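You operate a simulated robot arm through the tools that you are given. There is no shell and no other tool. Be economical: measure what you need, move in short steps, check, and stop when the job is done.

Carry out the task below with a simulated robot arm. There is one attempt and no reset: what you move stays moved.

JOB
Take the computer mouse on the long steel bench and put it away on the open table. Open the middle drawer, take the carton labelled "pads" from the top of the drawer cabinet and leave it in the inside of the middle drawer and shut the drawer again. Fetch the silver disc labelled "T7" from the top of the grey bench and set it on top of the green spool. Fetch the waste cup and set it on top of the teal carton on the upper shelf of the long bench. Fetch the R 90 number block from the open table and set it on top of the grey blue lidded tin there. Put one of the rings from the open table on the open table beside the purple mat. Put the bottle marked "soap" from the short steel bench on the upper shelf of the long bench and the bottle marked "OIL" on the top of the long white bench. Put the large plastic beaker from the long steel bench on the top of the long white bench and the small plastic beaker on the upper shelf of the long bench. Any order will do. Set down upright: carton, bottle, plastic beaker.

The check looks at the end state, three seconds after you hand in, the way a careful person would. Anything else that was tipped, shoved, dropped, spilled or broken makes it a failure.

ROBOT AND FRAMES
A 7-joint arm with a two-finger parallel gripper on a trunk, on a base that drives. Base frame: it is fixed to the floor where the robot stands at the start and does not move with it; the origin is under the middle of the robot, x ahead of it, y to its left, z up; the surface under the hand at the start is at about z = 900. Units: mm, rad, N and s.
Its first joint turns from -2.897 to 2.897 rad. Places, roughly: black bottle, brown bottle, green bottle [-250, -4250, 1000]; blue lidded tin (8x8x4 cm) [-2300, -1700, 900]; carton [-2500, 0, 1000]; computer mouse (7x11x4 cm) [700, 0, 900]; green spool (8x8x7 cm) [-2600, 800, 900]; inside of the middle drawer [-2500, 200, 400]; middle drawer [-2500, 100, 500]; number block [-2000, -1750, 1000]; open table [-2300, -2900, 900]; open table beside the purple mat (40x25 cm) [-2240, -2120, 920]; plastic beaker [750, -1000, 1000]; ring (7x7x5 cm) [-2100, -3100, 900]; silver disc [-2500, 750, 750]; teal carton [750, -1250, 500]; top of the long white bench [700, -2700, 900]; upper shelf of the long bench [700, -700, 500]; waste cup [-2250, -1500, 1000]. Payload 3.43 kg.
The tool frame sits at the grasp point between the pads (the TCP): z along the fingers, y along the line on which they close. The tips reach 30 mm beyond it. The gripper opens to 94 mm. The fingers are 28 mm wide and 10 mm thick; the gripper's body (50 by 96 mm) begins 55 mm behind the TCP.
Orientation is that of the tool frame in the base frame, as a unit quaternion [x, y, z, w]. With the fingers straight down and closing along the base's y, the tool's x points along the base's -x, its y along +y and its z along -z.

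CONTROLS
- The arm moves only by the tool send_rows. Its argument "steps" is a list of rows, each an object of numbers (a shift or turn left out is 0, a gripper value left out holds the last): "dx", "dy", "dz": the shift along the tool's x, y, z in mm; "rx", "ry", "rz": the turn, a rotation vector about the tool's x, y, z in rad. In form: [{"dx": .., "dy": .., "dz": .., "rx": .., "ry": .., "rz": ..}, ...]. A call has 1 to 20 rows; each row is the pose to reach, as a shift and turn from the pose commanded when the call began, along the tool's axes at that moment. "jaw" is the finger opening in mm, from 0 to 94, set as the call begins (left out, the last holds). A row lasts 0.2 s, in which the tool goes at most 50 mm and 0.15 rad; a call with a longer step from one row to the next is refused whole, and so is a gripper value outside its range. Where a pose cannot be reached the arm comes as near as it can. A force on the tool above 40 N (or 10 N above the force at the start of the call, whichever is more), or a blocked arm, ends the call early, and 0.2 s more pass. Each finger travels about 45 mm/s and halts on what it meets, pressing with about 43 N; the grip force reading is that of the motor and also rises with nothing between the fingers. The clock runs only during rows and for 0.2 s after the last one: add rows that repeat a pose to give the fingers time. It gives the time, the measured TCP pose, the force on the tool (base axes), the opening and the grip force at its end, in the units of the frame above (readings bear some noise), with the torque about the TCP (base axes, N m) and any sound that the robot's microphone picked up, and new pictures: "show" is both (left out), scene, wrist or none.
- Cameras (640 x 400 px; columns grow to the right, rows downward): "scene" is now at [12.2, 197.1, 1398.9]; the picture's right is [-0.54, -0.84, 0.00], its down [-0.46, 0.29, -0.84] and it looks along [0.71, -0.45, -0.54] (base axes); focal length 293 px, centre (320, 200). "wrist" rides on the gripper at [76, 14, -103] in the tool frame; the picture's right is [-0.18, 0.98, 0.00], its down [-0.75, -0.14, -0.64] and it looks along [-0.63, -0.12, 0.77] (tool axes); focal length 243 px, centre (320, 200). There is no depth. A picture from a camera that has moved, and an enlarged one, comes with that camera's place and axes in the base frame and with its lens. The place of the scene camera against the robot may be out by one fixed shift of up to 18 mm in any direction.
- roll_base(legs): drives the robot by 1 to 6 legs, each [ahead, turn to the left] in mm and rad, along the robot's own axes; the way and the turn of a leg run together, so that a leg with both is an arc; at most 1500 mm and 3.142 rad a leg. The arm and the cameras ride along, it lands a little off, and it stops where it bumps. It gives what a move gives, and a new picture of the scene camera.
- aim_head(pan, tilt): turns the head with the scene camera to pan (to the left, within 2.094 rad either way) and tilt (down, from -0.506 to 1.204), counted from straight ahead of the robot. It gives what a move gives, and a new picture of the scene camera.
- close_up(camera, box): a new picture of the part [left, top, right, bottom] of that camera's present view, enlarged. It takes no simulated time.
- close_job(): hands the job in; it is judged then, once.

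Work in short steps. Places have to be worked out from the pictures, the camera data and where the tool is seen: move nearer, look again, correct. Check each grasp and each placing, and mend what went wrong. You have 546 turns and 360 pictures in all, those below and enlarged ones among them. Open the gripper and draw the arm clear of the work before you hand the job in, unless the task says otherwise; then end with one line.

The tools are called after "Call:" as a command line: name --argument value ..., lists and objects as JSON in quotes. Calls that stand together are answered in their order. send_rows: Moves the arm, as the interface text tells. Its arguments: {"type":"object","properties":{"steps":{"type":"array"},"jaw":{"type":"number"},"show":{"type":"string","enum":["both","scene","wrist","none"]}},"required":["steps"]} The other tools are called the same way: roll_base (legs) drives the base; aim_head (pan, tilt) turns the head that bears the scene camera; close_up (camera, box) takes an enlarged picture of a part of a camera's view; close_job () hands the job in.

At the start:

```text
clock: 0.0
eef_pos: [453.6, -384.9, 1159.8]
tcp_rot: [-0.002, 1.0, 0.0, -0.001]
ft_force: [-0.6, 0.0, -0.4]
ft_torque: [-0.01, -0.01, 0.0]
finger_gap: 94.1
grasp_force: 0.1
robot x, y, heading: [3.1, 2.2, 0.001]
head pan, tilt: [-0.571, 0.576]
```

scene: 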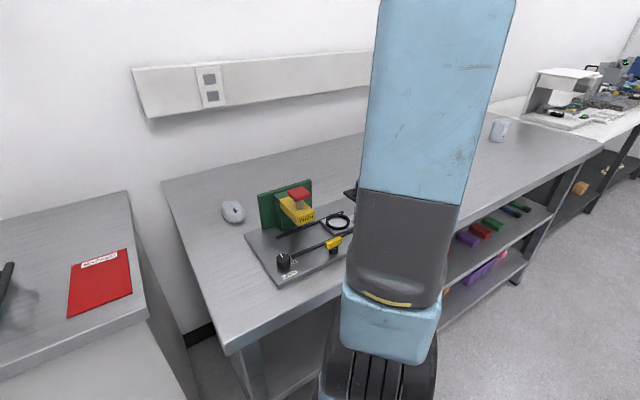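
wrist: 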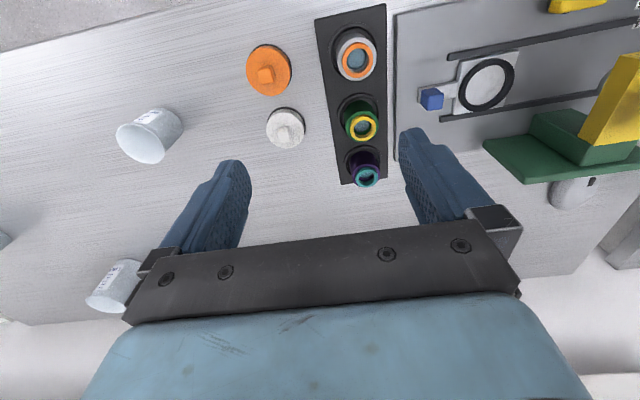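

The mouse is visible at left of the bench and the beakers in the wrist view. I begin by looking around with the head to learn the layout.

Call:
aim_head --pan -1.2 --tilt 0.6

Call:
aim_head --pan 0.1 --tilt 0.6

Call:
aim_head --pan 2.09 --tilt 0.4

Call:
aim_head --pan -2.09 --tilt 0.4

```text
clock: 1.0
eef_pos: [454.1, -385.1, 1159.5]
tcp_rot: [-0.001, 1.0, 0.0, 0.0]
ft_force: [-0.6, 0.6, 0.0]
ft_torque: [-0.03, -0.01, 0.01]
finger_gap: 93.8
grasp_force: 0.0
robot x, y, heading: [2.5, 1.9, 0.001]
head pan, tilt: [-1.201, 0.6]
camera scene: at [-30.7, 162.8, 1396.7], right [-0.93, -0.36, 0.0], down [-0.21, 0.53, -0.82], along [0.3, -0.77, -0.57], focal length 293 px, centre (320, 200)
```

scene: 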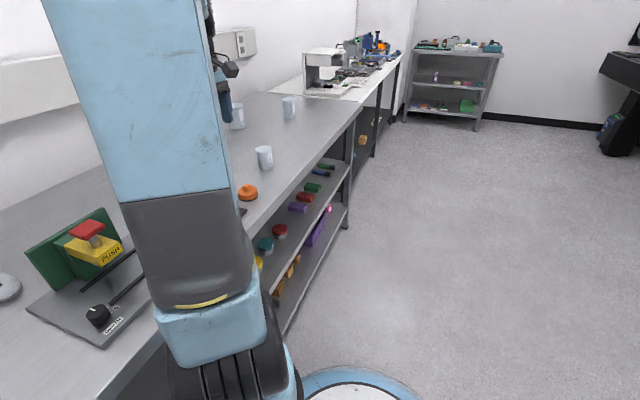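

```text
clock: 2.5
eef_pos: [453.5, -386.5, 1159.3]
tcp_rot: [-0.001, 1.0, 0.0, 0.0]
ft_force: [0.3, 0.2, -0.4]
ft_torque: [0.01, -0.03, -0.04]
finger_gap: 94.1
grasp_force: 0.0
robot x, y, heading: [5.2, 0.9, 0.003]
head pan, tilt: [0.099, 0.6]
camera scene: at [25.2, 253.9, 1396.7], right [0.1, -1.0, 0.0], down [-0.56, -0.06, -0.82], along [0.82, 0.08, -0.57], focal length 293 px, centre (320, 200)
```

scene: 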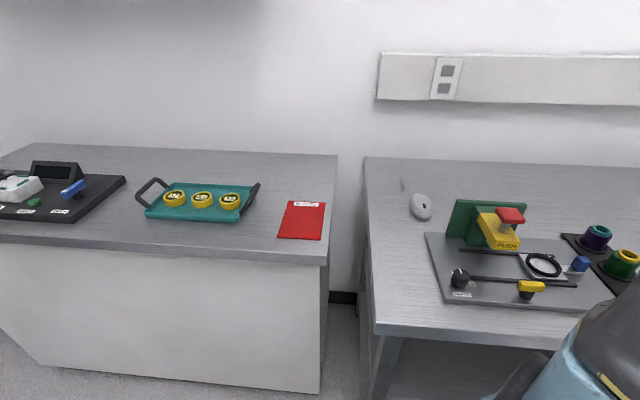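

```text
clock: 4.4
eef_pos: [454.1, -384.8, 1159.1]
tcp_rot: [-0.001, 1.0, 0.0, 0.0]
ft_force: [0.6, -0.2, -0.9]
ft_torque: [0.02, 0.02, 0.0]
finger_gap: 93.8
grasp_force: 0.0
robot x, y, heading: [0.1, 3.4, -0.002]
head pan, tilt: [2.089, 0.4]
camera scene: at [-108.7, 325.6, 1415.0], right [0.87, 0.5, 0.0], down [0.19, -0.34, -0.92], along [-0.46, 0.8, -0.39], focal length 293 px, centre (320, 200)
```

scene: 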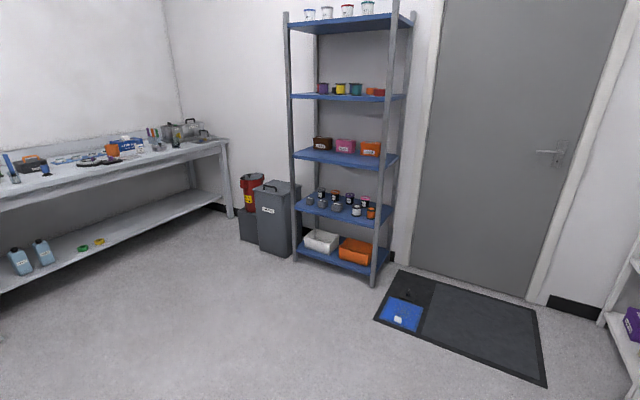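

```text
clock: 7.8
eef_pos: [453.6, -384.9, 1158.9]
tcp_rot: [-0.002, 1.0, 0.0, 0.0]
ft_force: [-0.7, 0.4, -0.4]
ft_torque: [-0.03, 0.02, 0.0]
finger_gap: 94.0
grasp_force: 0.0
robot x, y, heading: [1.7, 0.4, 0.002]
head pan, tilt: [-2.089, 0.4]
camera scene: at [-108.6, 164.7, 1415.0], right [-0.87, 0.49, 0.0], down [0.19, 0.34, -0.92], along [-0.46, -0.8, -0.39], focal length 293 px, centre (320, 200)
```

scene: 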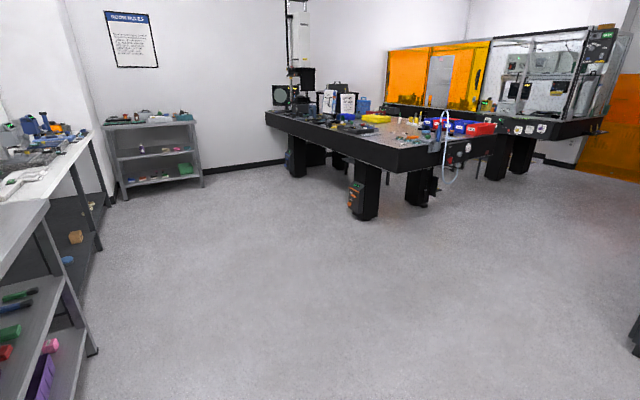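

The layout is clear: long steel bench ahead with the long white bench beyond it, shelf unit, black optical tables, and white benches behind. I look closer at the beakers and shelf.

Call:
aim_head --pan -1.2 --tilt 0.5

Call:
close_up --camera "scene" --box '[200, 60, 420, 200]'

Call:
close_up --camera "scene" --box '[220, 130, 400, 330]'

```text
clock: 9.0
eef_pos: [453.8, -384.9, 1158.6]
tcp_rot: [-0.002, 1.0, 0.0, -0.001]
ft_force: [0.7, 0.6, 0.0]
ft_torque: [-0.03, 0.03, 0.0]
finger_gap: 94.0
grasp_force: 0.0
robot x, y, heading: [-2.4, 5.5, 0.004]
head pan, tilt: [-1.201, 0.499]
camera scene: at [-29.9, 160.3, 1405.8], right [-0.93, -0.36, 0.0], down [-0.17, 0.45, -0.88], along [0.32, -0.82, -0.48], focal length 293 px, centre (320, 200)
```

scene: 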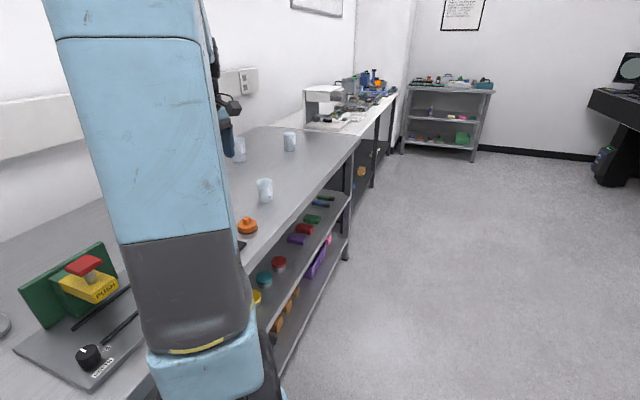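

```text
2.86 times, centred on (310, 130) of scene
camera zoom: at [-29.9, 160.3, 1405.8], right [-0.93, -0.36, 0.0], down [-0.17, 0.45, -0.88], along [0.32, -0.82, -0.48], focal length 836 px, centre (349, 400)
```

zoom: 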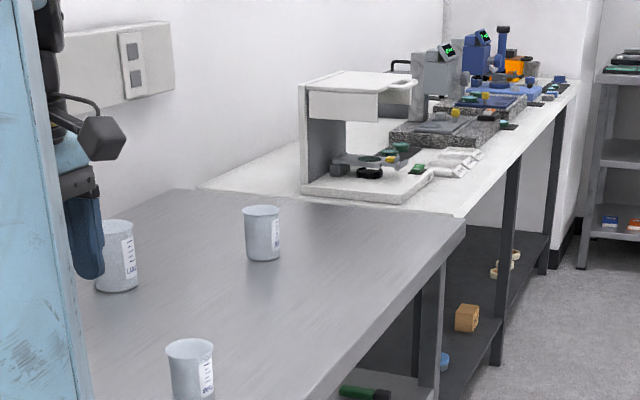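

```text
2.00 times, centred on (310, 230) of scene
camera zoom: at [-29.9, 160.3, 1405.8], right [-0.93, -0.36, 0.0], down [-0.17, 0.45, -0.88], along [0.32, -0.82, -0.48], focal length 586 px, centre (340, 140)
```

zoom: 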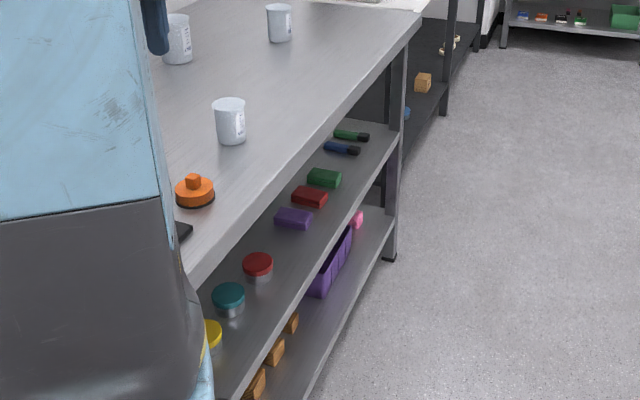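

The three beakers lie near (490,-630), (810,-930) and (640,-1140); bench front edge is near x=320. I drive along the bench to y≈-880 to face them.

Call:
roll_base --legs '[[-150, 0], [0, -1.571], [880, 0], [0, 1.571]]'

Call:
aim_head --pan -0.1 --tilt 0.65

```text
clock: 13.7
eef_pos: [-383.0, -550.4, 1158.9]
tcp_rot: [0.594, 0.805, 0.001, 0.0]
ft_force: [1.0, 0.5, -0.4]
ft_torque: [-0.02, 0.04, -0.02]
finger_gap: 94.0
grasp_force: 0.0
robot x, y, heading: [-72.6, 20.6, -1.308]
head pan, tilt: [-1.201, 0.499]
stopped in leg 2: the robot was blocked; the commanded pose is now the measured one
camera scene: at [61.4, 95.5, 1405.8], right [-0.59, 0.81, 0.0], down [0.39, 0.28, -0.88], along [-0.71, -0.52, -0.48], focal length 293 px, centre (320, 200)
```

scene: 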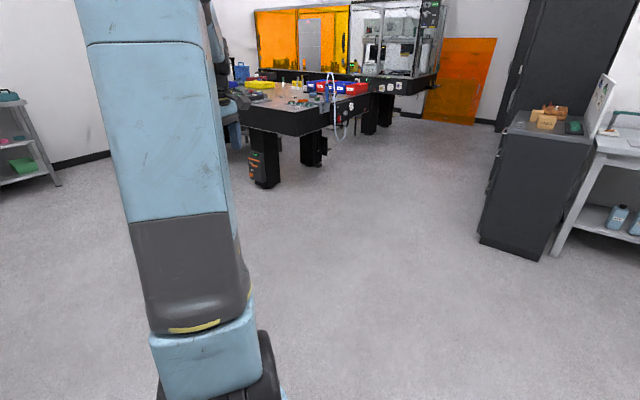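

```text
clock: 15.0
eef_pos: [-383.1, -548.1, 1159.9]
tcp_rot: [0.594, 0.804, 0.002, -0.001]
ft_force: [-0.1, -0.3, 0.0]
ft_torque: [0.03, 0.02, -0.01]
finger_gap: 93.8
grasp_force: 0.2
robot x, y, heading: [-76.1, 20.3, -1.307]
head pan, tilt: [-0.099, 0.649]
camera scene: at [148.4, 63.6, 1392.4], right [-0.99, -0.16, 0.0], down [-0.1, 0.6, -0.8], along [0.13, -0.79, -0.6], focal length 293 px, centre (320, 200)
```

scene: 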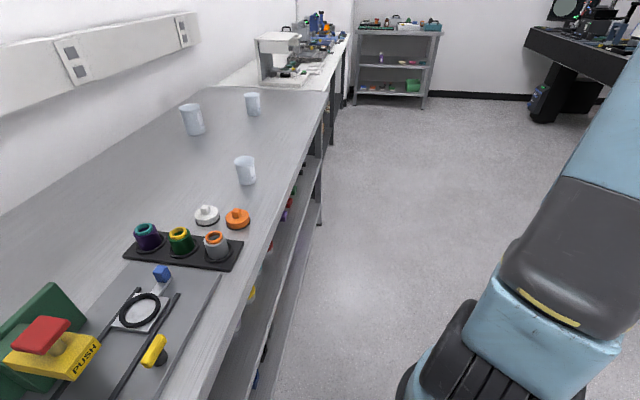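

The robot was blocked while turning. I look down around the base to see what it touched.

Call:
aim_head --pan 0.9 --tilt 1.15

Call:
aim_head --pan -0.6 --tilt 1.15

```text
clock: 16.3
eef_pos: [-384.2, -547.8, 1158.6]
tcp_rot: [0.594, 0.804, 0.001, 0.0]
ft_force: [-0.6, -0.3, 0.0]
ft_torque: [0.0, 0.02, 0.01]
finger_gap: 94.0
grasp_force: 0.0
robot x, y, heading: [-72.5, 27.2, -1.307]
head pan, tilt: [0.901, 1.15]
camera scene: at [189.2, 125.6, 1355.0], right [-0.4, -0.92, 0.0], down [-0.84, 0.36, -0.41], along [0.37, -0.16, -0.91], focal length 293 px, centre (320, 200)
```

scene: 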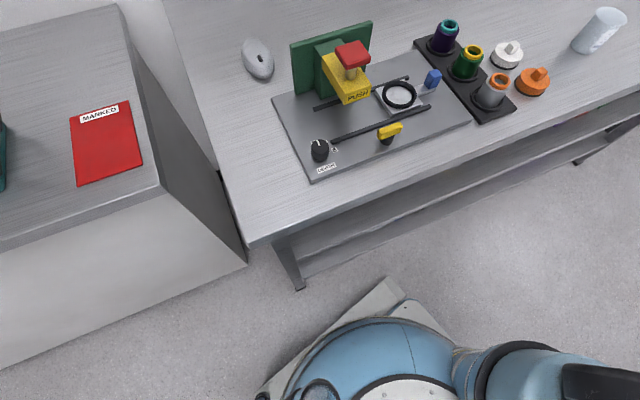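

```text
clock: 17.9
eef_pos: [-383.5, -548.5, 1159.7]
tcp_rot: [0.594, 0.804, 0.001, -0.001]
ft_force: [0.3, 0.7, -1.0]
ft_torque: [-0.01, 0.0, -0.04]
finger_gap: 93.8
grasp_force: 0.1
robot x, y, heading: [-71.7, 22.7, -1.305]
head pan, tilt: [-0.6, 1.15]
camera scene: at [114.7, 93.1, 1355.0], right [-0.94, 0.33, 0.0], down [0.3, 0.86, -0.41], along [-0.14, -0.38, -0.91], focal length 293 px, centre (320, 200)
```

scene: 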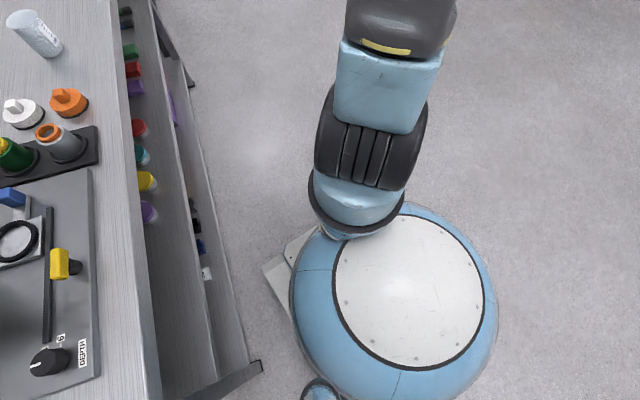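

Nothing visible on the bench side; I check behind the robot.

Call:
aim_head --pan -2.05 --tilt 0.95

Call:
aim_head --pan 2.05 --tilt 0.95

```text
clock: 19.4
eef_pos: [-382.6, -549.7, 1159.1]
tcp_rot: [0.594, 0.805, 0.001, 0.0]
ft_force: [0.8, 0.8, -0.3]
ft_torque: [0.03, 0.03, -0.01]
finger_gap: 93.9
grasp_force: 0.1
robot x, y, heading: [-76.8, 23.3, -1.31]
head pan, tilt: [-2.051, 0.949]
camera scene: at [63.5, 165.1, 1368.3], right [0.22, 0.98, 0.0], down [0.79, -0.18, -0.58], along [-0.57, 0.13, -0.81], focal length 293 px, centre (320, 200)
```

scene: 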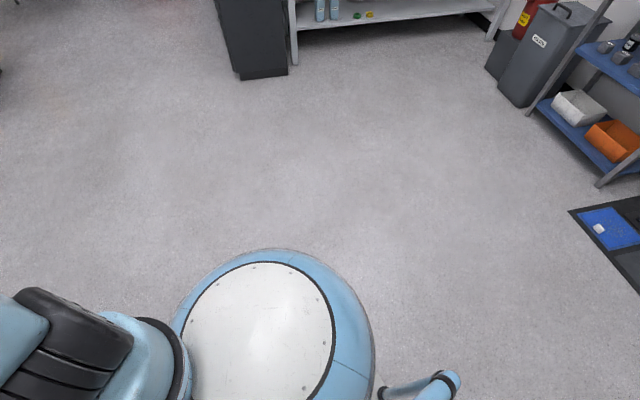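

```text
clock: 22.8
eef_pos: [-384.3, -547.7, 1159.5]
tcp_rot: [0.594, 0.805, 0.002, 0.0]
ft_force: [0.4, -0.3, -0.6]
ft_torque: [0.0, 0.0, -0.02]
finger_gap: 94.0
grasp_force: 0.0
robot x, y, heading: [-72.5, 24.3, -1.307]
head pan, tilt: [2.051, 0.949]
camera scene: at [188.1, 198.4, 1368.4], right [0.68, -0.74, 0.0], down [-0.6, -0.55, -0.58], along [0.43, 0.39, -0.81], focal length 293 px, centre (320, 200)
```

scene: 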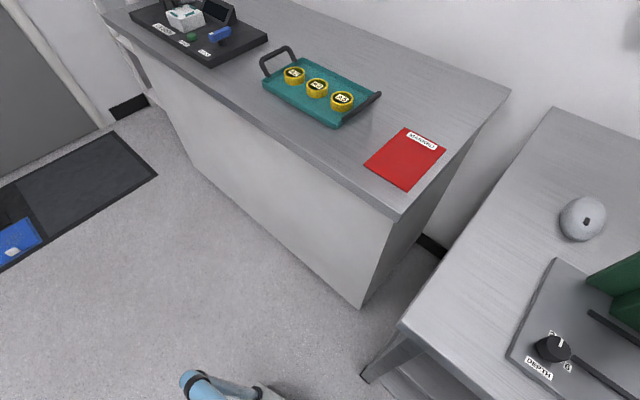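

Nothing seems near the base. I retry the rest of the turn by a small amount.

Call:
roll_base --legs '[[0, -0.26]]'

```text
clock: 24.1
eef_pos: [-521.2, -448.5, 1158.4]
tcp_rot: [0.694, 0.72, 0.002, 0.001]
ft_force: [0.2, 0.1, -0.4]
ft_torque: [0.01, 0.01, 0.03]
finger_gap: 94.1
grasp_force: 0.0
robot x, y, heading: [-56.5, 27.1, -1.571]
head pan, tilt: [2.051, 0.949]
camera scene: at [238.9, 122.9, 1368.3], right [0.46, -0.89, 0.0], down [-0.72, -0.37, -0.58], along [0.52, 0.27, -0.81], focal length 293 px, centre (320, 200)
```

scene: 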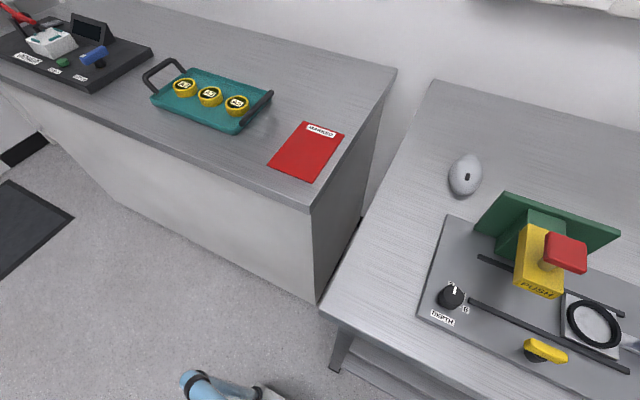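

The turn succeeded. The arm's reported position relative to the base changed oddly, so I look at the gripper with the scene camera to check the calibration.

Call:
aim_head --pan -0.8 --tilt 0.4

```text
clock: 26.6
eef_pos: [-521.6, -448.8, 1160.1]
tcp_rot: [0.694, 0.72, 0.002, -0.001]
ft_force: [0.1, 0.1, 0.3]
ft_torque: [0.03, 0.0, 0.01]
finger_gap: 94.2
grasp_force: 0.0
robot x, y, heading: [-59.6, 24.6, -1.569]
head pan, tilt: [-0.799, 0.4]
camera scene: at [107.7, 25.0, 1414.9], right [-0.7, 0.72, 0.0], down [0.28, 0.27, -0.92], along [-0.66, -0.64, -0.39], focal length 293 px, centre (320, 200)
```

scene: 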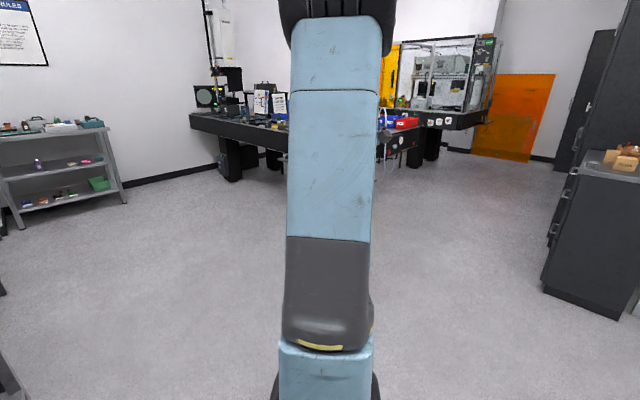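

The head view shows the arm covers the gripper, so calibration must wait. I drive ahead along the bench and turn to face it.

Call:
roll_base --legs '[[900, 0], [0, 1.571]]'

Call:
aim_head --pan 0.15 --tilt 0.65

```text
clock: 34.8
eef_pos: [290.5, -1430.1, 1161.6]
tcp_rot: [0.1, 0.995, 0.0, 0.0]
ft_force: [-0.5, -0.6, -0.2]
ft_torque: [0.07, -0.06, -0.01]
finger_gap: 94.1
grasp_force: 0.0
robot x, y, heading: [-81.6, -946.5, -0.208]
head pan, tilt: [-0.799, 0.4]
stopped in leg 2: the robot was blocked; the commanded pose is now the measured one
camera scene: at [-44.6, -773.8, 1415.0], right [-0.84, -0.53, 0.0], down [-0.21, 0.33, -0.92], along [0.49, -0.78, -0.39], focal length 293 px, centre (320, 200)
```

scene: 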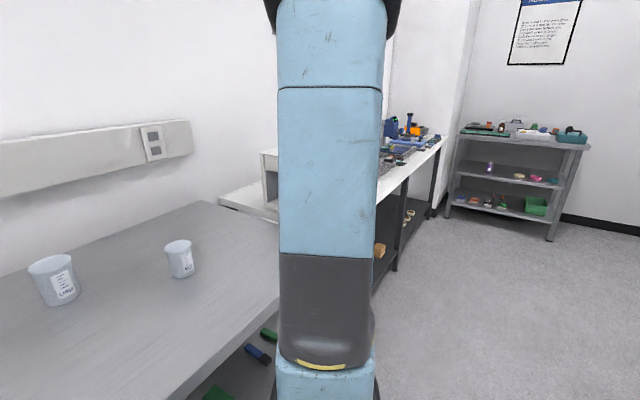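

```text
clock: 36.0
eef_pos: [292.2, -1430.3, 1160.9]
tcp_rot: [0.101, 0.995, 0.0, 0.0]
ft_force: [-0.1, -0.7, 0.0]
ft_torque: [0.03, 0.01, -0.02]
finger_gap: 93.9
grasp_force: 0.1
robot x, y, heading: [-80.7, -947.2, -0.206]
head pan, tilt: [0.15, 0.649]
camera scene: at [-7.2, -700.2, 1392.4], right [-0.06, -1.0, 0.0], down [-0.6, 0.04, -0.8], along [0.8, -0.05, -0.6], focal length 293 px, centre (320, 200)
```

scene: 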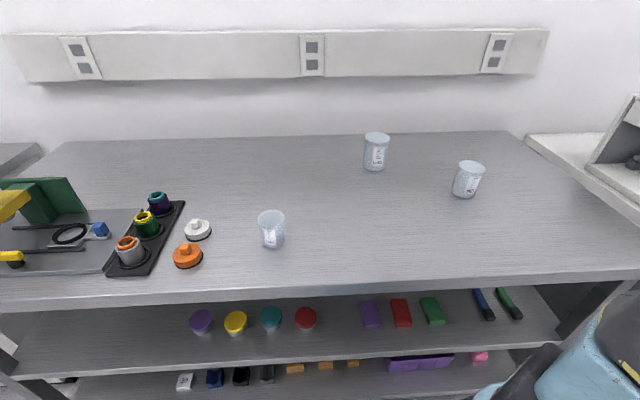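

The turn stopped early again (likely large turns overload it; I'll use smaller turns). I read the beaker labels and shelf contents.

Call:
close_up --camera "scene" --box '[240, 120, 500, 260]'

Call:
close_up --camera "scene" --box '[160, 270, 560, 400]'

```text
2.46 times, centred on (370, 190) of scene
camera zoom: at [-7.2, -700.2, 1392.4], right [-0.06, -1.0, 0.0], down [-0.6, 0.04, -0.8], along [0.8, -0.05, -0.6], focal length 721 px, centre (197, 225)
```

zoom: 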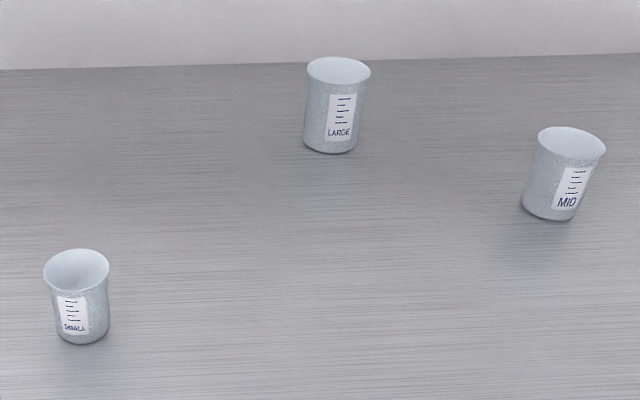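

```text
1.60 times, centred on (360, 335) of scene
camera zoom: at [-7.2, -700.2, 1392.4], right [-0.06, -1.0, 0.0], down [-0.6, 0.04, -0.8], along [0.8, -0.05, -0.6], focal length 468 px, centre (256, -16)
```

zoom: 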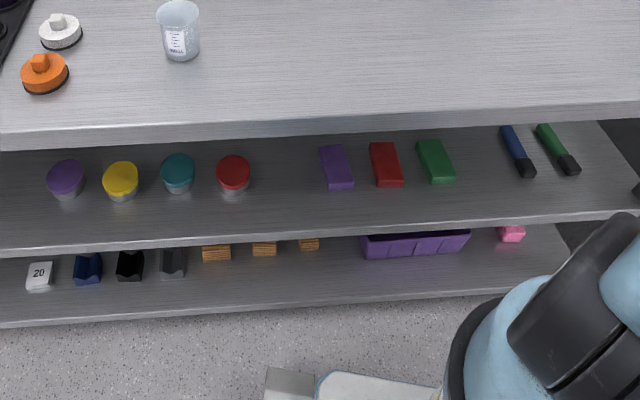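

Small beaker near (485,-625), large near (800,-930), mid must stay. Shelf has free room between the red jar and purple carton around y≈-790. I straighten and back up a bit.

Call:
roll_base --legs '[[-120, 0], [0, 0.207]]'

```text
clock: 38.1
eef_pos: [264.9, -1319.2, 1160.4]
tcp_rot: [-0.001, 1.0, 0.0, 0.0]
ft_force: [0.1, -0.3, 0.2]
ft_torque: [0.01, -0.03, -0.04]
finger_gap: 94.0
grasp_force: 0.1
robot x, y, heading: [-199.5, -934.4, 0.003]
head pan, tilt: [0.15, 0.649]
camera scene: at [-175.2, -676.4, 1392.4], right [0.15, -0.99, 0.0], down [-0.6, -0.09, -0.8], along [0.79, 0.12, -0.6], focal length 293 px, centre (320, 200)
```

scene: 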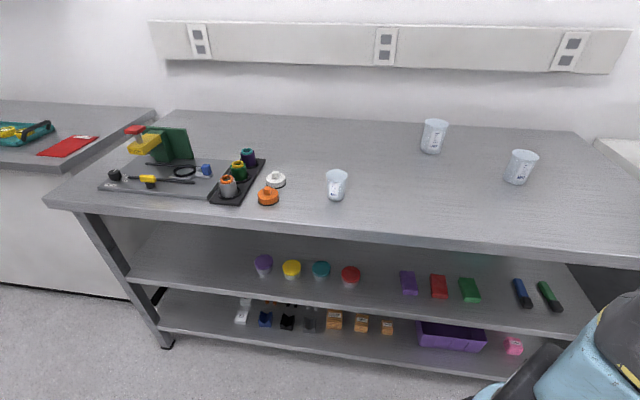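

Robot now stands at (-200,-934) facing the bench. I swing the hand in front of the small beaker, pitching it 45° forward.

Call:
send_rows --steps '[{"dx": -7, "dy": 44, "dz": 6, "ry": -0.05}, {"dx": -14, "dy": 88, "dz": 12, "ry": -0.1}, {"dx": -21, "dy": 132, "dz": 18, "ry": -0.15}, {"dx": -29, "dy": 175, "dz": 25, "ry": -0.2}, {"dx": -36, "dy": 219, "dz": 31, "ry": -0.25}, {"dx": -43, "dy": 262, "dz": 37, "ry": -0.3}, {"dx": -50, "dy": 306, "dz": 43, "ry": -0.35}, {"dx": -57, "dy": 350, "dz": 50, "ry": -0.4}, {"dx": -64, "dy": 394, "dz": 56, "ry": -0.45}, {"dx": -71, "dy": 437, "dz": 62, "ry": -0.5}, {"dx": -78, "dy": 481, "dz": 68, "ry": -0.55}, {"dx": -86, "dy": 524, "dz": 75, "ry": -0.6}, {"dx": -93, "dy": 568, "dz": 81, "ry": -0.65}, {"dx": -100, "dy": 612, "dz": 87, "ry": -0.7}, {"dx": -107, "dy": 656, "dz": 93, "ry": -0.75}, {"dx": -115, "dy": 699, "dz": 100, "ry": -0.785}, {"dx": -115, "dy": 699, "dz": 100, "ry": -0.785}]'

```text
clock: 41.7
eef_pos: [382.3, -625.0, 1060.9]
tcp_rot: [0.01, 0.93, 0.021, 0.368]
ft_force: [0.6, 0.5, 1.0]
ft_torque: [0.01, 0.01, -0.01]
finger_gap: 93.9
grasp_force: 0.0
robot x, y, heading: [-200.5, -931.6, -0.002]
head pan, tilt: [0.15, 0.649]
camera scene: at [-184.7, -658.4, 1382.9], right [0.38, -0.93, 0.0], down [-0.64, -0.26, -0.72], along [0.67, 0.27, -0.69], focal length 293 px, centre (320, 200)
camera wrist: at [256.6, -611.2, 1085.1], right [0.14, 0.98, 0.17], down [0.11, -0.19, 0.98], along [0.98, -0.11, -0.13], focal length 243 px, centre (320, 200)
```

scene: 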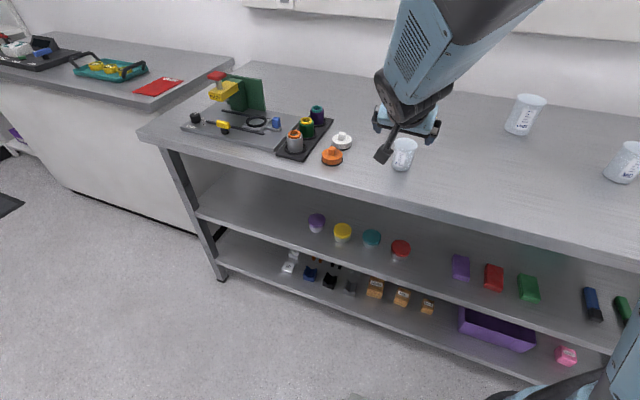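
wrist: 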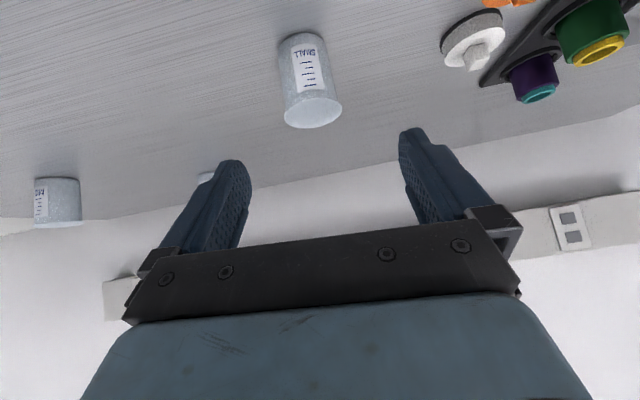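

The wrist view puts the small beaker at about (485,-627), ~68 mm tall, rim ~60 mm. I advance along the 45° approach axis to straddle it.

Call:
send_rows --steps '[{"dz": 38, "dx": 2}, {"dz": 76, "dx": 4, "dy": -1}, {"dz": 114, "dx": 6, "dy": -2}, {"dz": 146, "dx": 7, "dy": -2}, {"dz": 146, "dx": 7, "dy": -2}]' --show "wrist"

```text
clock: 42.9
eef_pos: [476.4, -622.8, 953.1]
tcp_rot: [-0.002, 0.924, 0.001, 0.382]
ft_force: [0.6, 0.1, -0.3]
ft_torque: [-0.02, 0.0, -0.01]
finger_gap: 94.1
grasp_force: 0.1
robot x, y, heading: [-196.4, -929.9, 0.005]
head pan, tilt: [0.15, 0.649]
camera wrist: at [350.9, -608.2, 972.3], right [0.13, 0.98, 0.13], down [0.08, -0.14, 0.99], along [0.99, -0.12, -0.1], focal length 243 px, centre (320, 200)
```

wrist: 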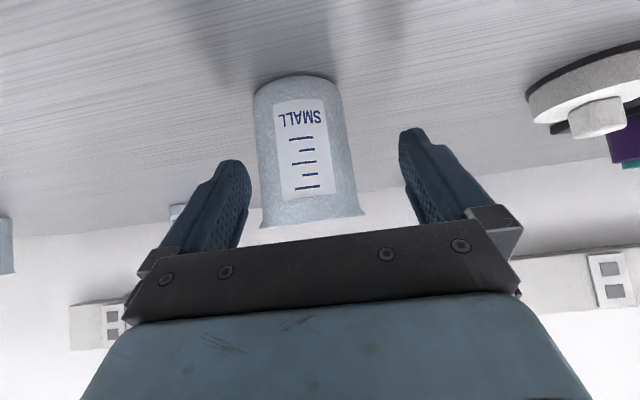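

The beaker sits centred between the fingers; I nudge 8 mm further and close.

Call:
send_rows --steps '[{"dz": 9, "dy": -3}, {"dz": 9, "dy": -3}]' --show "none"

Call:
send_rows --steps '[{}, {}, {}, {}, {}]' --jaw 30 --show "none"

Call:
send_rows --steps '[{"dx": -14, "dz": -14}, {"dx": -35, "dz": -35}, {"dx": -56, "dz": -56}, {"dx": -56, "dz": -56}]' --show "wrist"

```text
clock: 43.5
eef_pos: [483.4, -625.4, 946.7]
tcp_rot: [-0.001, 0.924, 0.0, 0.382]
ft_force: [0.1, -0.2, -0.1]
ft_torque: [0.04, 0.0, -0.04]
finger_gap: 93.9
grasp_force: 0.1
robot x, y, heading: [-197.9, -933.3, -0.001]
head pan, tilt: [0.15, 0.649]
```

```text
clock: 44.7
eef_pos: [483.6, -625.1, 945.8]
tcp_rot: [-0.001, 0.924, 0.0, 0.382]
ft_force: [-0.2, 0.0, -0.9]
ft_torque: [0.01, 0.01, 0.0]
finger_gap: 54.3
grasp_force: 43.4
robot x, y, heading: [-197.3, -933.0, 0.0]
head pan, tilt: [0.15, 0.649]
```

```text
clock: 45.7
eef_pos: [483.8, -623.9, 1028.0]
tcp_rot: [0.0, 0.924, -0.001, 0.381]
ft_force: [0.3, 0.3, -0.1]
ft_torque: [0.03, -0.02, 0.01]
finger_gap: 53.9
grasp_force: 43.1
robot x, y, heading: [-199.2, -932.9, -0.002]
head pan, tilt: [0.15, 0.649]
camera wrist: at [357.6, -609.2, 1046.1], right [0.13, 0.98, 0.13], down [0.08, -0.14, 0.99], along [0.99, -0.12, -0.1], focal length 243 px, centre (320, 200)
```

wrist: 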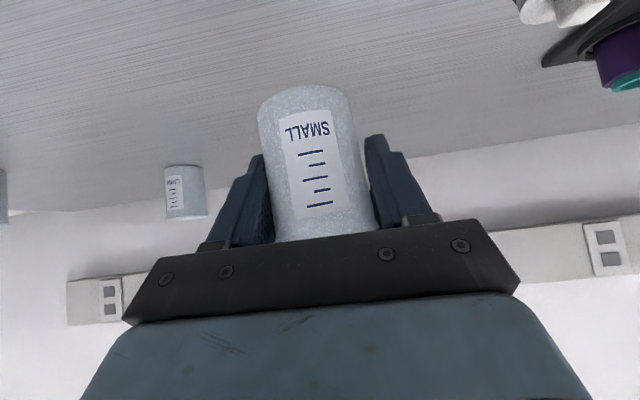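

Beaker is held. I back the base 200 mm so the hand clears the bench edge.

Call:
roll_base --legs '[[-220, 0]]'

Call:
aim_head --pan 0.0 --tilt 0.65

```text
clock: 47.4
eef_pos: [262.3, -621.3, 1027.5]
tcp_rot: [-0.002, 0.924, 0.001, 0.382]
ft_force: [0.4, 0.1, 0.2]
ft_torque: [0.02, -0.01, -0.01]
finger_gap: 53.7
grasp_force: 42.8
robot x, y, heading: [-417.4, -927.8, 0.002]
head pan, tilt: [0.15, 0.649]
camera scene: at [-396.2, -676.4, 1392.4], right [0.15, -0.99, 0.0], down [-0.6, -0.09, -0.8], along [0.79, 0.12, -0.6], focal length 293 px, centre (320, 200)
```

scene: 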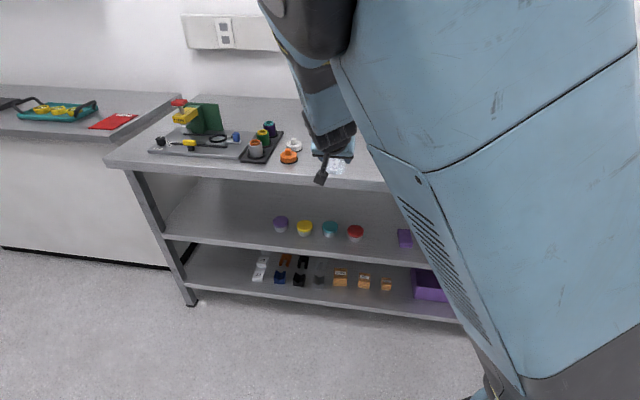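

```text
clock: 48.1
eef_pos: [262.6, -620.0, 1028.1]
tcp_rot: [-0.002, 0.925, 0.001, 0.381]
ft_force: [0.6, -0.2, 0.4]
ft_torque: [0.0, -0.01, 0.01]
finger_gap: 53.9
grasp_force: 43.7
robot x, y, heading: [-420.4, -929.5, 0.005]
head pan, tilt: [0.0, 0.649]
camera scene: at [-395.2, -689.3, 1392.4], right [0.0, -1.0, 0.0], down [-0.6, 0.0, -0.8], along [0.8, 0.0, -0.6], focal length 293 px, centre (320, 200)
```

scene: 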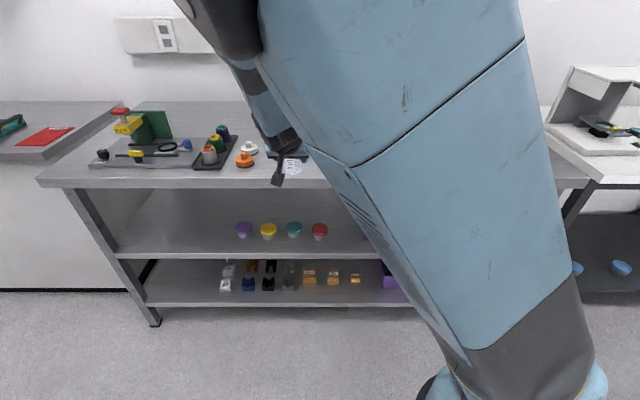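

The shelf is open in front. I lower the hand in front of it to look with the wrist camera.

Call:
send_rows --steps '[{"dx": 29, "dy": -20, "dz": 29}, {"dx": 58, "dy": -40, "dz": 58}, {"dx": 87, "dy": -60, "dz": 87}, {"dx": 116, "dy": -80, "dz": 116}, {"dx": 145, "dy": -100, "dz": 145}, {"dx": 174, "dy": -120, "dz": 174}, {"dx": 203, "dy": -140, "dz": 203}, {"dx": 230, "dy": -155, "dz": 230}, {"dx": 230, "dy": -155, "dz": 230}]'

```text
clock: 50.1
eef_pos: [262.4, -775.0, 703.6]
tcp_rot: [-0.003, 0.924, 0.002, 0.382]
ft_force: [0.6, 0.6, 0.3]
ft_torque: [-0.02, -0.03, -0.01]
finger_gap: 53.6
grasp_force: 43.2
robot x, y, heading: [-419.1, -935.3, 0.002]
head pan, tilt: [0.0, 0.649]
camera scene: at [-395.1, -689.4, 1392.4], right [0.0, -1.0, 0.0], down [-0.6, 0.0, -0.8], along [0.8, 0.0, -0.6], focal length 293 px, centre (320, 200)
camera wrist: at [135.9, -760.5, 722.3], right [0.12, 0.98, 0.13], down [0.08, -0.14, 0.99], along [0.99, -0.11, -0.1], focal length 243 px, centre (320, 200)
```

scene: 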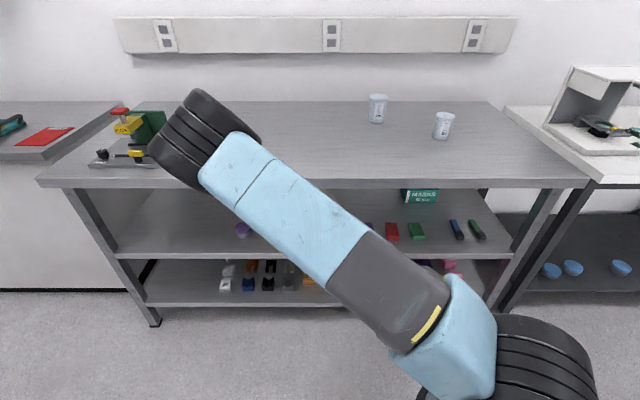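
wrist: 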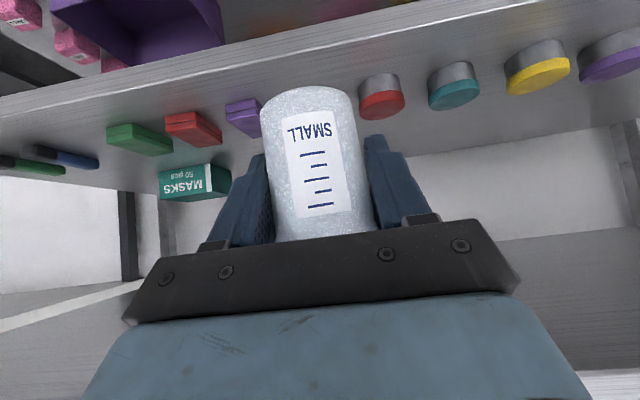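

The teal MASKS carton is visible deep on the shelf. I zoom in the wrist view to find the shelf's front edge.

Call:
close_up --camera "wrist" --box '[80, 30, 480, 240]'

```text
1.60 times, centred on (280, 135) of wrist
camera zoom: at [135.9, -760.5, 722.3], right [0.12, 0.98, 0.13], down [0.08, -0.14, 0.99], along [0.99, -0.11, -0.1], focal length 388 px, centre (384, 304)
```

zoom: 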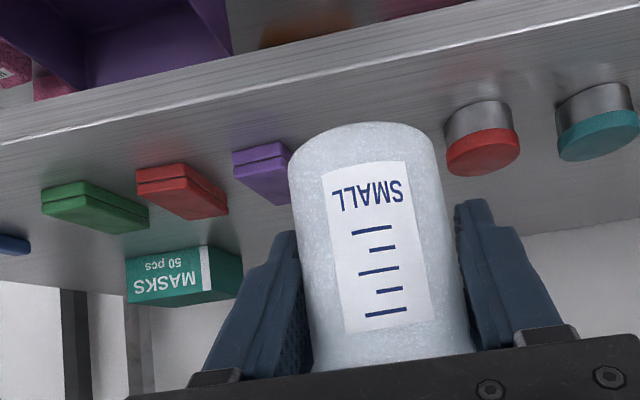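

Shelf top about z≈500 with front edge x≈428; gap between red jar and purple carton is centred at y≈-796. I move the beaker in above that spot.

Call:
send_rows --steps '[{"dx": -12, "dy": -4, "dz": 36}, {"dx": -24, "dy": -8, "dz": 73}, {"dx": -36, "dy": -12, "dz": 110}, {"dx": -48, "dy": -16, "dz": 146}, {"dx": -60, "dy": -20, "dz": 183}, {"dx": -72, "dy": -21, "dz": 219}, {"dx": -72, "dy": -21, "dz": 219}]'

```text
clock: 51.7
eef_pos: [469.5, -795.2, 598.5]
tcp_rot: [-0.003, 0.924, 0.002, 0.382]
ft_force: [-0.4, -0.2, -0.8]
ft_torque: [0.0, 0.01, 0.01]
finger_gap: 53.5
grasp_force: 42.9
robot x, y, heading: [-418.0, -935.3, 0.004]
head pan, tilt: [0.0, 0.649]
camera scene: at [-394.8, -689.4, 1392.4], right [0.0, -1.0, 0.0], down [-0.61, 0.0, -0.8], along [0.8, 0.0, -0.61], focal length 293 px, centre (320, 200)
camera wrist: at [342.4, -781.1, 618.5], right [0.12, 0.98, 0.13], down [0.08, -0.14, 0.99], along [0.99, -0.11, -0.1], focal length 243 px, centre (320, 200)
```

scene: 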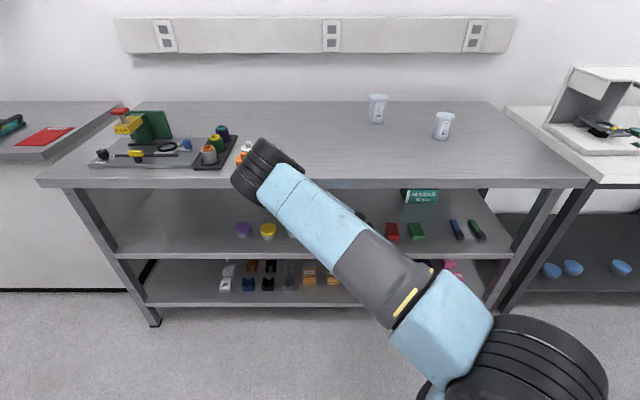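
wrist: 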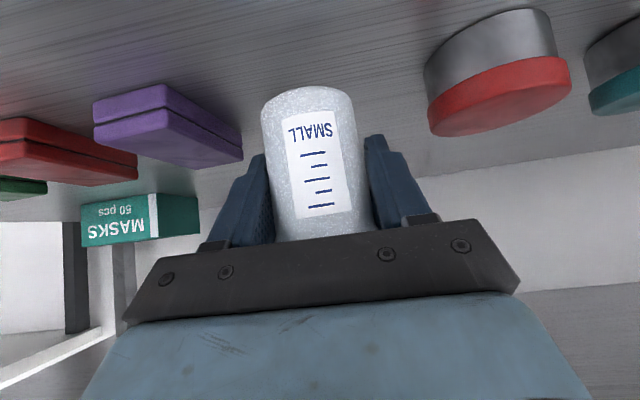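

The gap looks clear. I descend to just above the expected contact, then probe gently.

Call:
send_rows --steps '[{"dx": 11, "dz": 11}, {"dx": 22, "dz": 22}, {"dx": 29, "dz": 29}, {"dx": 31, "dz": 31}, {"dx": 33, "dz": 33}, {"dx": 35, "dz": 35}, {"dx": 36, "dz": 36}, {"dx": 37, "dz": 37}]' --show "wrist"

```text
clock: 52.4
eef_pos: [470.7, -797.9, 572.0]
tcp_rot: [-0.002, 0.922, 0.002, 0.386]
ft_force: [-0.8, -0.7, 12.7]
ft_torque: [-0.05, -0.18, -0.03]
finger_gap: 53.5
grasp_force: 42.7
robot x, y, heading: [-416.1, -931.8, 0.007]
head pan, tilt: [0.0, 0.649]
stopped in row 3: the force on the tool passed its limit at 40 N (the readings are from after the stop); the commanded pose is now the measured one
camera wrist: at [344.5, -782.6, 590.4], right [0.13, 0.98, 0.13], down [0.07, -0.14, 0.99], along [0.99, -0.12, -0.09], focal length 243 px, centre (320, 200)
```

wrist: 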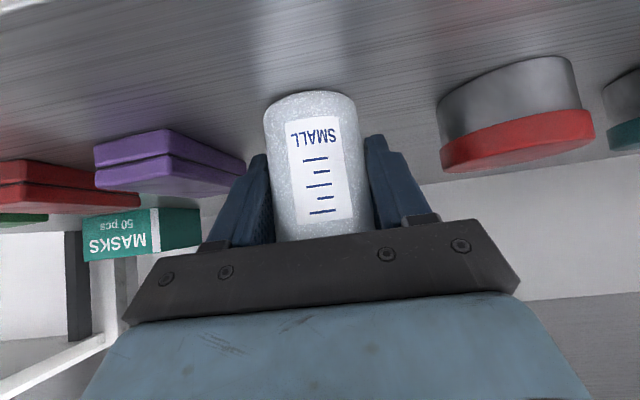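

Contact with the shelf (surface ≈ z 525). I release the beaker and retreat along the tool axis.

Call:
send_rows --steps '[{}, {}, {}, {}, {}]' --jaw 92 --show "none"

Call:
send_rows --steps '[{"dz": -30}, {"dz": -70}, {"dz": -110}, {"dz": -150}, {"dz": -190}, {"dz": -190}]' --show "wrist"

```text
clock: 53.6
eef_pos: [469.5, -797.2, 570.4]
tcp_rot: [-0.001, 0.923, 0.0, 0.384]
ft_force: [1.1, -0.5, 0.1]
ft_torque: [0.0, 0.0, -0.06]
finger_gap: 92.1
grasp_force: 0.0
robot x, y, heading: [-418.2, -931.8, 0.001]
head pan, tilt: [0.0, 0.649]
```

```text
clock: 55.0
eef_pos: [333.6, -798.8, 706.6]
tcp_rot: [-0.001, 0.923, 0.001, 0.386]
ft_force: [0.3, -0.3, 0.4]
ft_torque: [0.01, 0.05, 0.01]
finger_gap: 92.0
grasp_force: 0.0
robot x, y, heading: [-416.6, -931.5, 0.005]
head pan, tilt: [0.0, 0.649]
camera wrist: at [207.5, -784.4, 723.7], right [0.13, 0.98, 0.13], down [0.07, -0.14, 0.99], along [0.99, -0.11, -0.09], focal length 243 px, centre (320, 200)
```

wrist: 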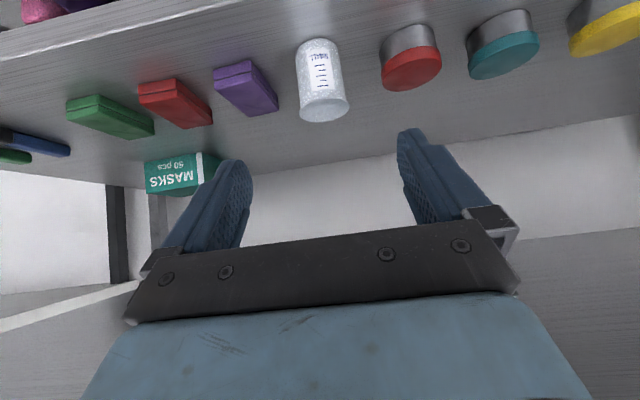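

Beaker stands upright on the shelf. I back the hand off and raise it above bench level.

Call:
send_rows --steps '[{"dx": 30, "dz": -30}, {"dx": 59, "dz": -59}, {"dx": 24, "dz": -94}, {"dx": -11, "dz": -129}, {"dx": -46, "dz": -164}, {"dx": -81, "dz": -199}, {"dx": -116, "dz": -234}, {"dx": -151, "dz": -269}, {"dx": -186, "dz": -304}, {"dx": -221, "dz": -339}, {"dx": -221, "dz": -339}]' --show "none"

Call:
roll_base --legs '[[310, 0]]'

```text
clock: 57.4
eef_pos: [249.0, -798.3, 1100.5]
tcp_rot: [-0.001, 0.923, 0.001, 0.384]
ft_force: [0.3, 0.6, -0.2]
ft_torque: [-0.01, -0.01, -0.02]
finger_gap: 91.9
grasp_force: 0.1
robot x, y, heading: [-418.0, -929.0, 0.006]
head pan, tilt: [0.0, 0.649]
```

```text
clock: 59.5
eef_pos: [561.3, -794.9, 1100.8]
tcp_rot: [-0.003, 0.923, 0.001, 0.385]
ft_force: [0.1, 0.8, 0.1]
ft_torque: [0.01, -0.02, 0.02]
finger_gap: 92.1
grasp_force: 0.1
robot x, y, heading: [-102.2, -930.5, 0.007]
head pan, tilt: [0.0, 0.649]
camera scene: at [-82.9, -688.0, 1392.4], right [0.01, -1.0, 0.0], down [-0.6, -0.01, -0.8], along [0.8, 0.01, -0.6], focal length 293 px, centre (320, 200)
```

scene: 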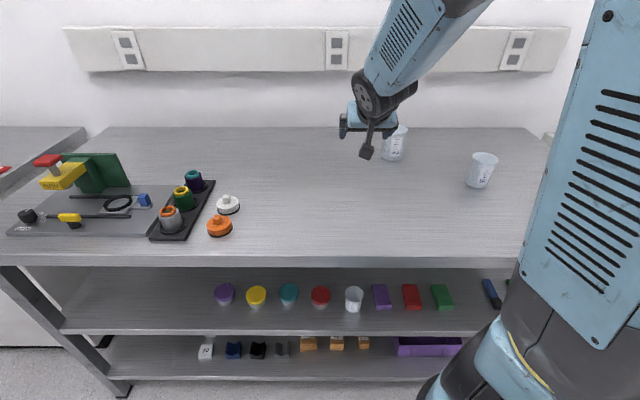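

Now to the large beaker: move the hand in front of it and look.

Call:
send_rows --steps '[{"dx": -8, "dy": -27, "dz": 25}, {"dx": -17, "dy": -54, "dz": 51}, {"dx": -25, "dy": -81, "dz": 76}, {"dx": -34, "dy": -108, "dz": 102}, {"dx": -42, "dy": -135, "dz": 127}, {"dx": -42, "dy": -135, "dz": 127}]' --show "wrist"

```text
clock: 60.9
eef_pos: [684.1, -931.6, 1038.5]
tcp_rot: [-0.002, 0.923, 0.001, 0.385]
ft_force: [-0.2, 0.2, 0.6]
ft_torque: [-0.06, 0.01, -0.01]
finger_gap: 91.9
grasp_force: 0.0
robot x, y, heading: [-105.9, -933.1, 0.01]
head pan, tilt: [0.0, 0.649]
camera wrist: at [557.0, -917.2, 1057.6], right [0.12, 0.98, 0.13], down [0.08, -0.14, 0.99], along [0.99, -0.11, -0.09], focal length 243 px, centre (320, 200)
```

wrist: 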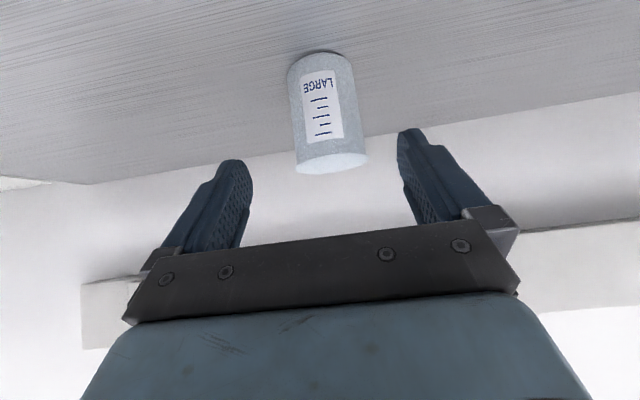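

Large beaker: axis ≈ (803,-926), height ~100, rim ~70 mm. I approach to straddle it.

Call:
send_rows --steps '[{"dx": -27, "dy": 5}, {"dx": -27, "dy": 5, "dz": 40}, {"dx": -27, "dy": 5, "dz": 80}, {"dx": -27, "dy": 5, "dz": 115}, {"dx": -27, "dy": 5, "dz": 131}, {"dx": -27, "dy": 5, "dz": 131}]' --show "wrist"

```text
clock: 62.3
eef_pos: [795.8, -924.8, 968.1]
tcp_rot: [-0.004, 0.923, 0.001, 0.385]
ft_force: [0.3, 0.3, -0.1]
ft_torque: [0.03, 0.0, 0.0]
finger_gap: 92.1
grasp_force: 0.1
robot x, y, heading: [-105.2, -930.7, 0.003]
head pan, tilt: [0.0, 0.649]
camera wrist: at [669.2, -910.8, 986.4], right [0.12, 0.98, 0.13], down [0.08, -0.14, 0.99], along [0.99, -0.11, -0.09], focal length 243 px, centre (320, 200)
```

wrist: 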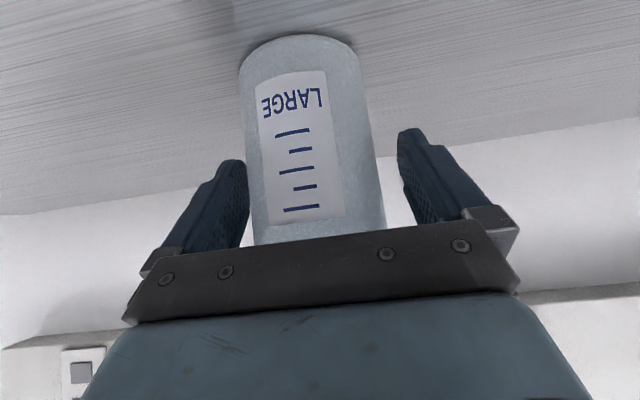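

Nearly centred; I shift 3 mm to the side and close, then lift.

Call:
send_rows --steps '[{"dy": -4, "dz": 3}, {"dy": -4, "dz": 3}]' --show "none"

Call:
send_rows --steps '[{}, {}, {}, {}, {}]' --jaw 45 --show "none"

Call:
send_rows --steps '[{"dx": -14, "dz": -14}, {"dx": -40, "dz": -40}, {"dx": -70, "dz": -70}, {"dx": -100, "dz": -100}, {"dx": -120, "dz": -120}, {"dx": -120, "dz": -120}]' --show "wrist"

```text
clock: 62.9
eef_pos: [799.6, -929.6, 966.8]
tcp_rot: [-0.004, 0.923, 0.002, 0.384]
ft_force: [0.2, -0.6, 0.4]
ft_torque: [0.01, 0.01, 0.03]
finger_gap: 92.2
grasp_force: 0.0
robot x, y, heading: [-105.4, -930.3, 0.008]
head pan, tilt: [0.0, 0.649]
```

```text
clock: 64.1
eef_pos: [797.9, -928.0, 965.8]
tcp_rot: [-0.003, 0.923, 0.0, 0.385]
ft_force: [0.0, 0.8, 1.6]
ft_torque: [-0.05, -0.02, 0.01]
finger_gap: 74.3
grasp_force: 43.0
robot x, y, heading: [-104.2, -928.6, 0.01]
head pan, tilt: [0.0, 0.649]
```

```text
clock: 65.5
eef_pos: [797.5, -926.4, 1136.4]
tcp_rot: [-0.003, 0.923, 0.001, 0.385]
ft_force: [0.0, 0.3, 0.6]
ft_torque: [0.0, 0.01, 0.01]
finger_gap: 74.4
grasp_force: 43.5
robot x, y, heading: [-102.7, -927.8, 0.012]
head pan, tilt: [0.0, 0.649]
camera wrist: at [670.9, -912.5, 1154.9], right [0.12, 0.98, 0.13], down [0.08, -0.14, 0.99], along [0.99, -0.11, -0.09], focal length 243 px, centre (320, 200)
```

wrist: 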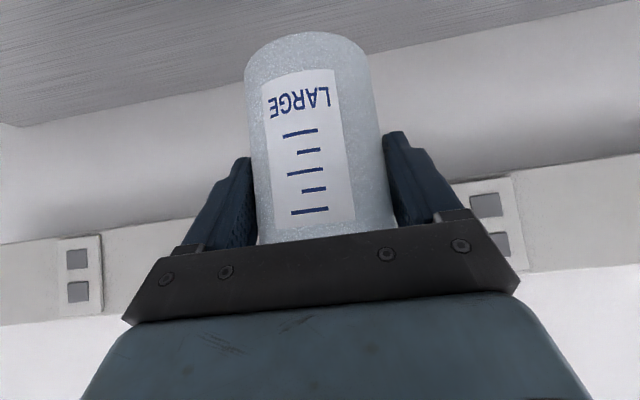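

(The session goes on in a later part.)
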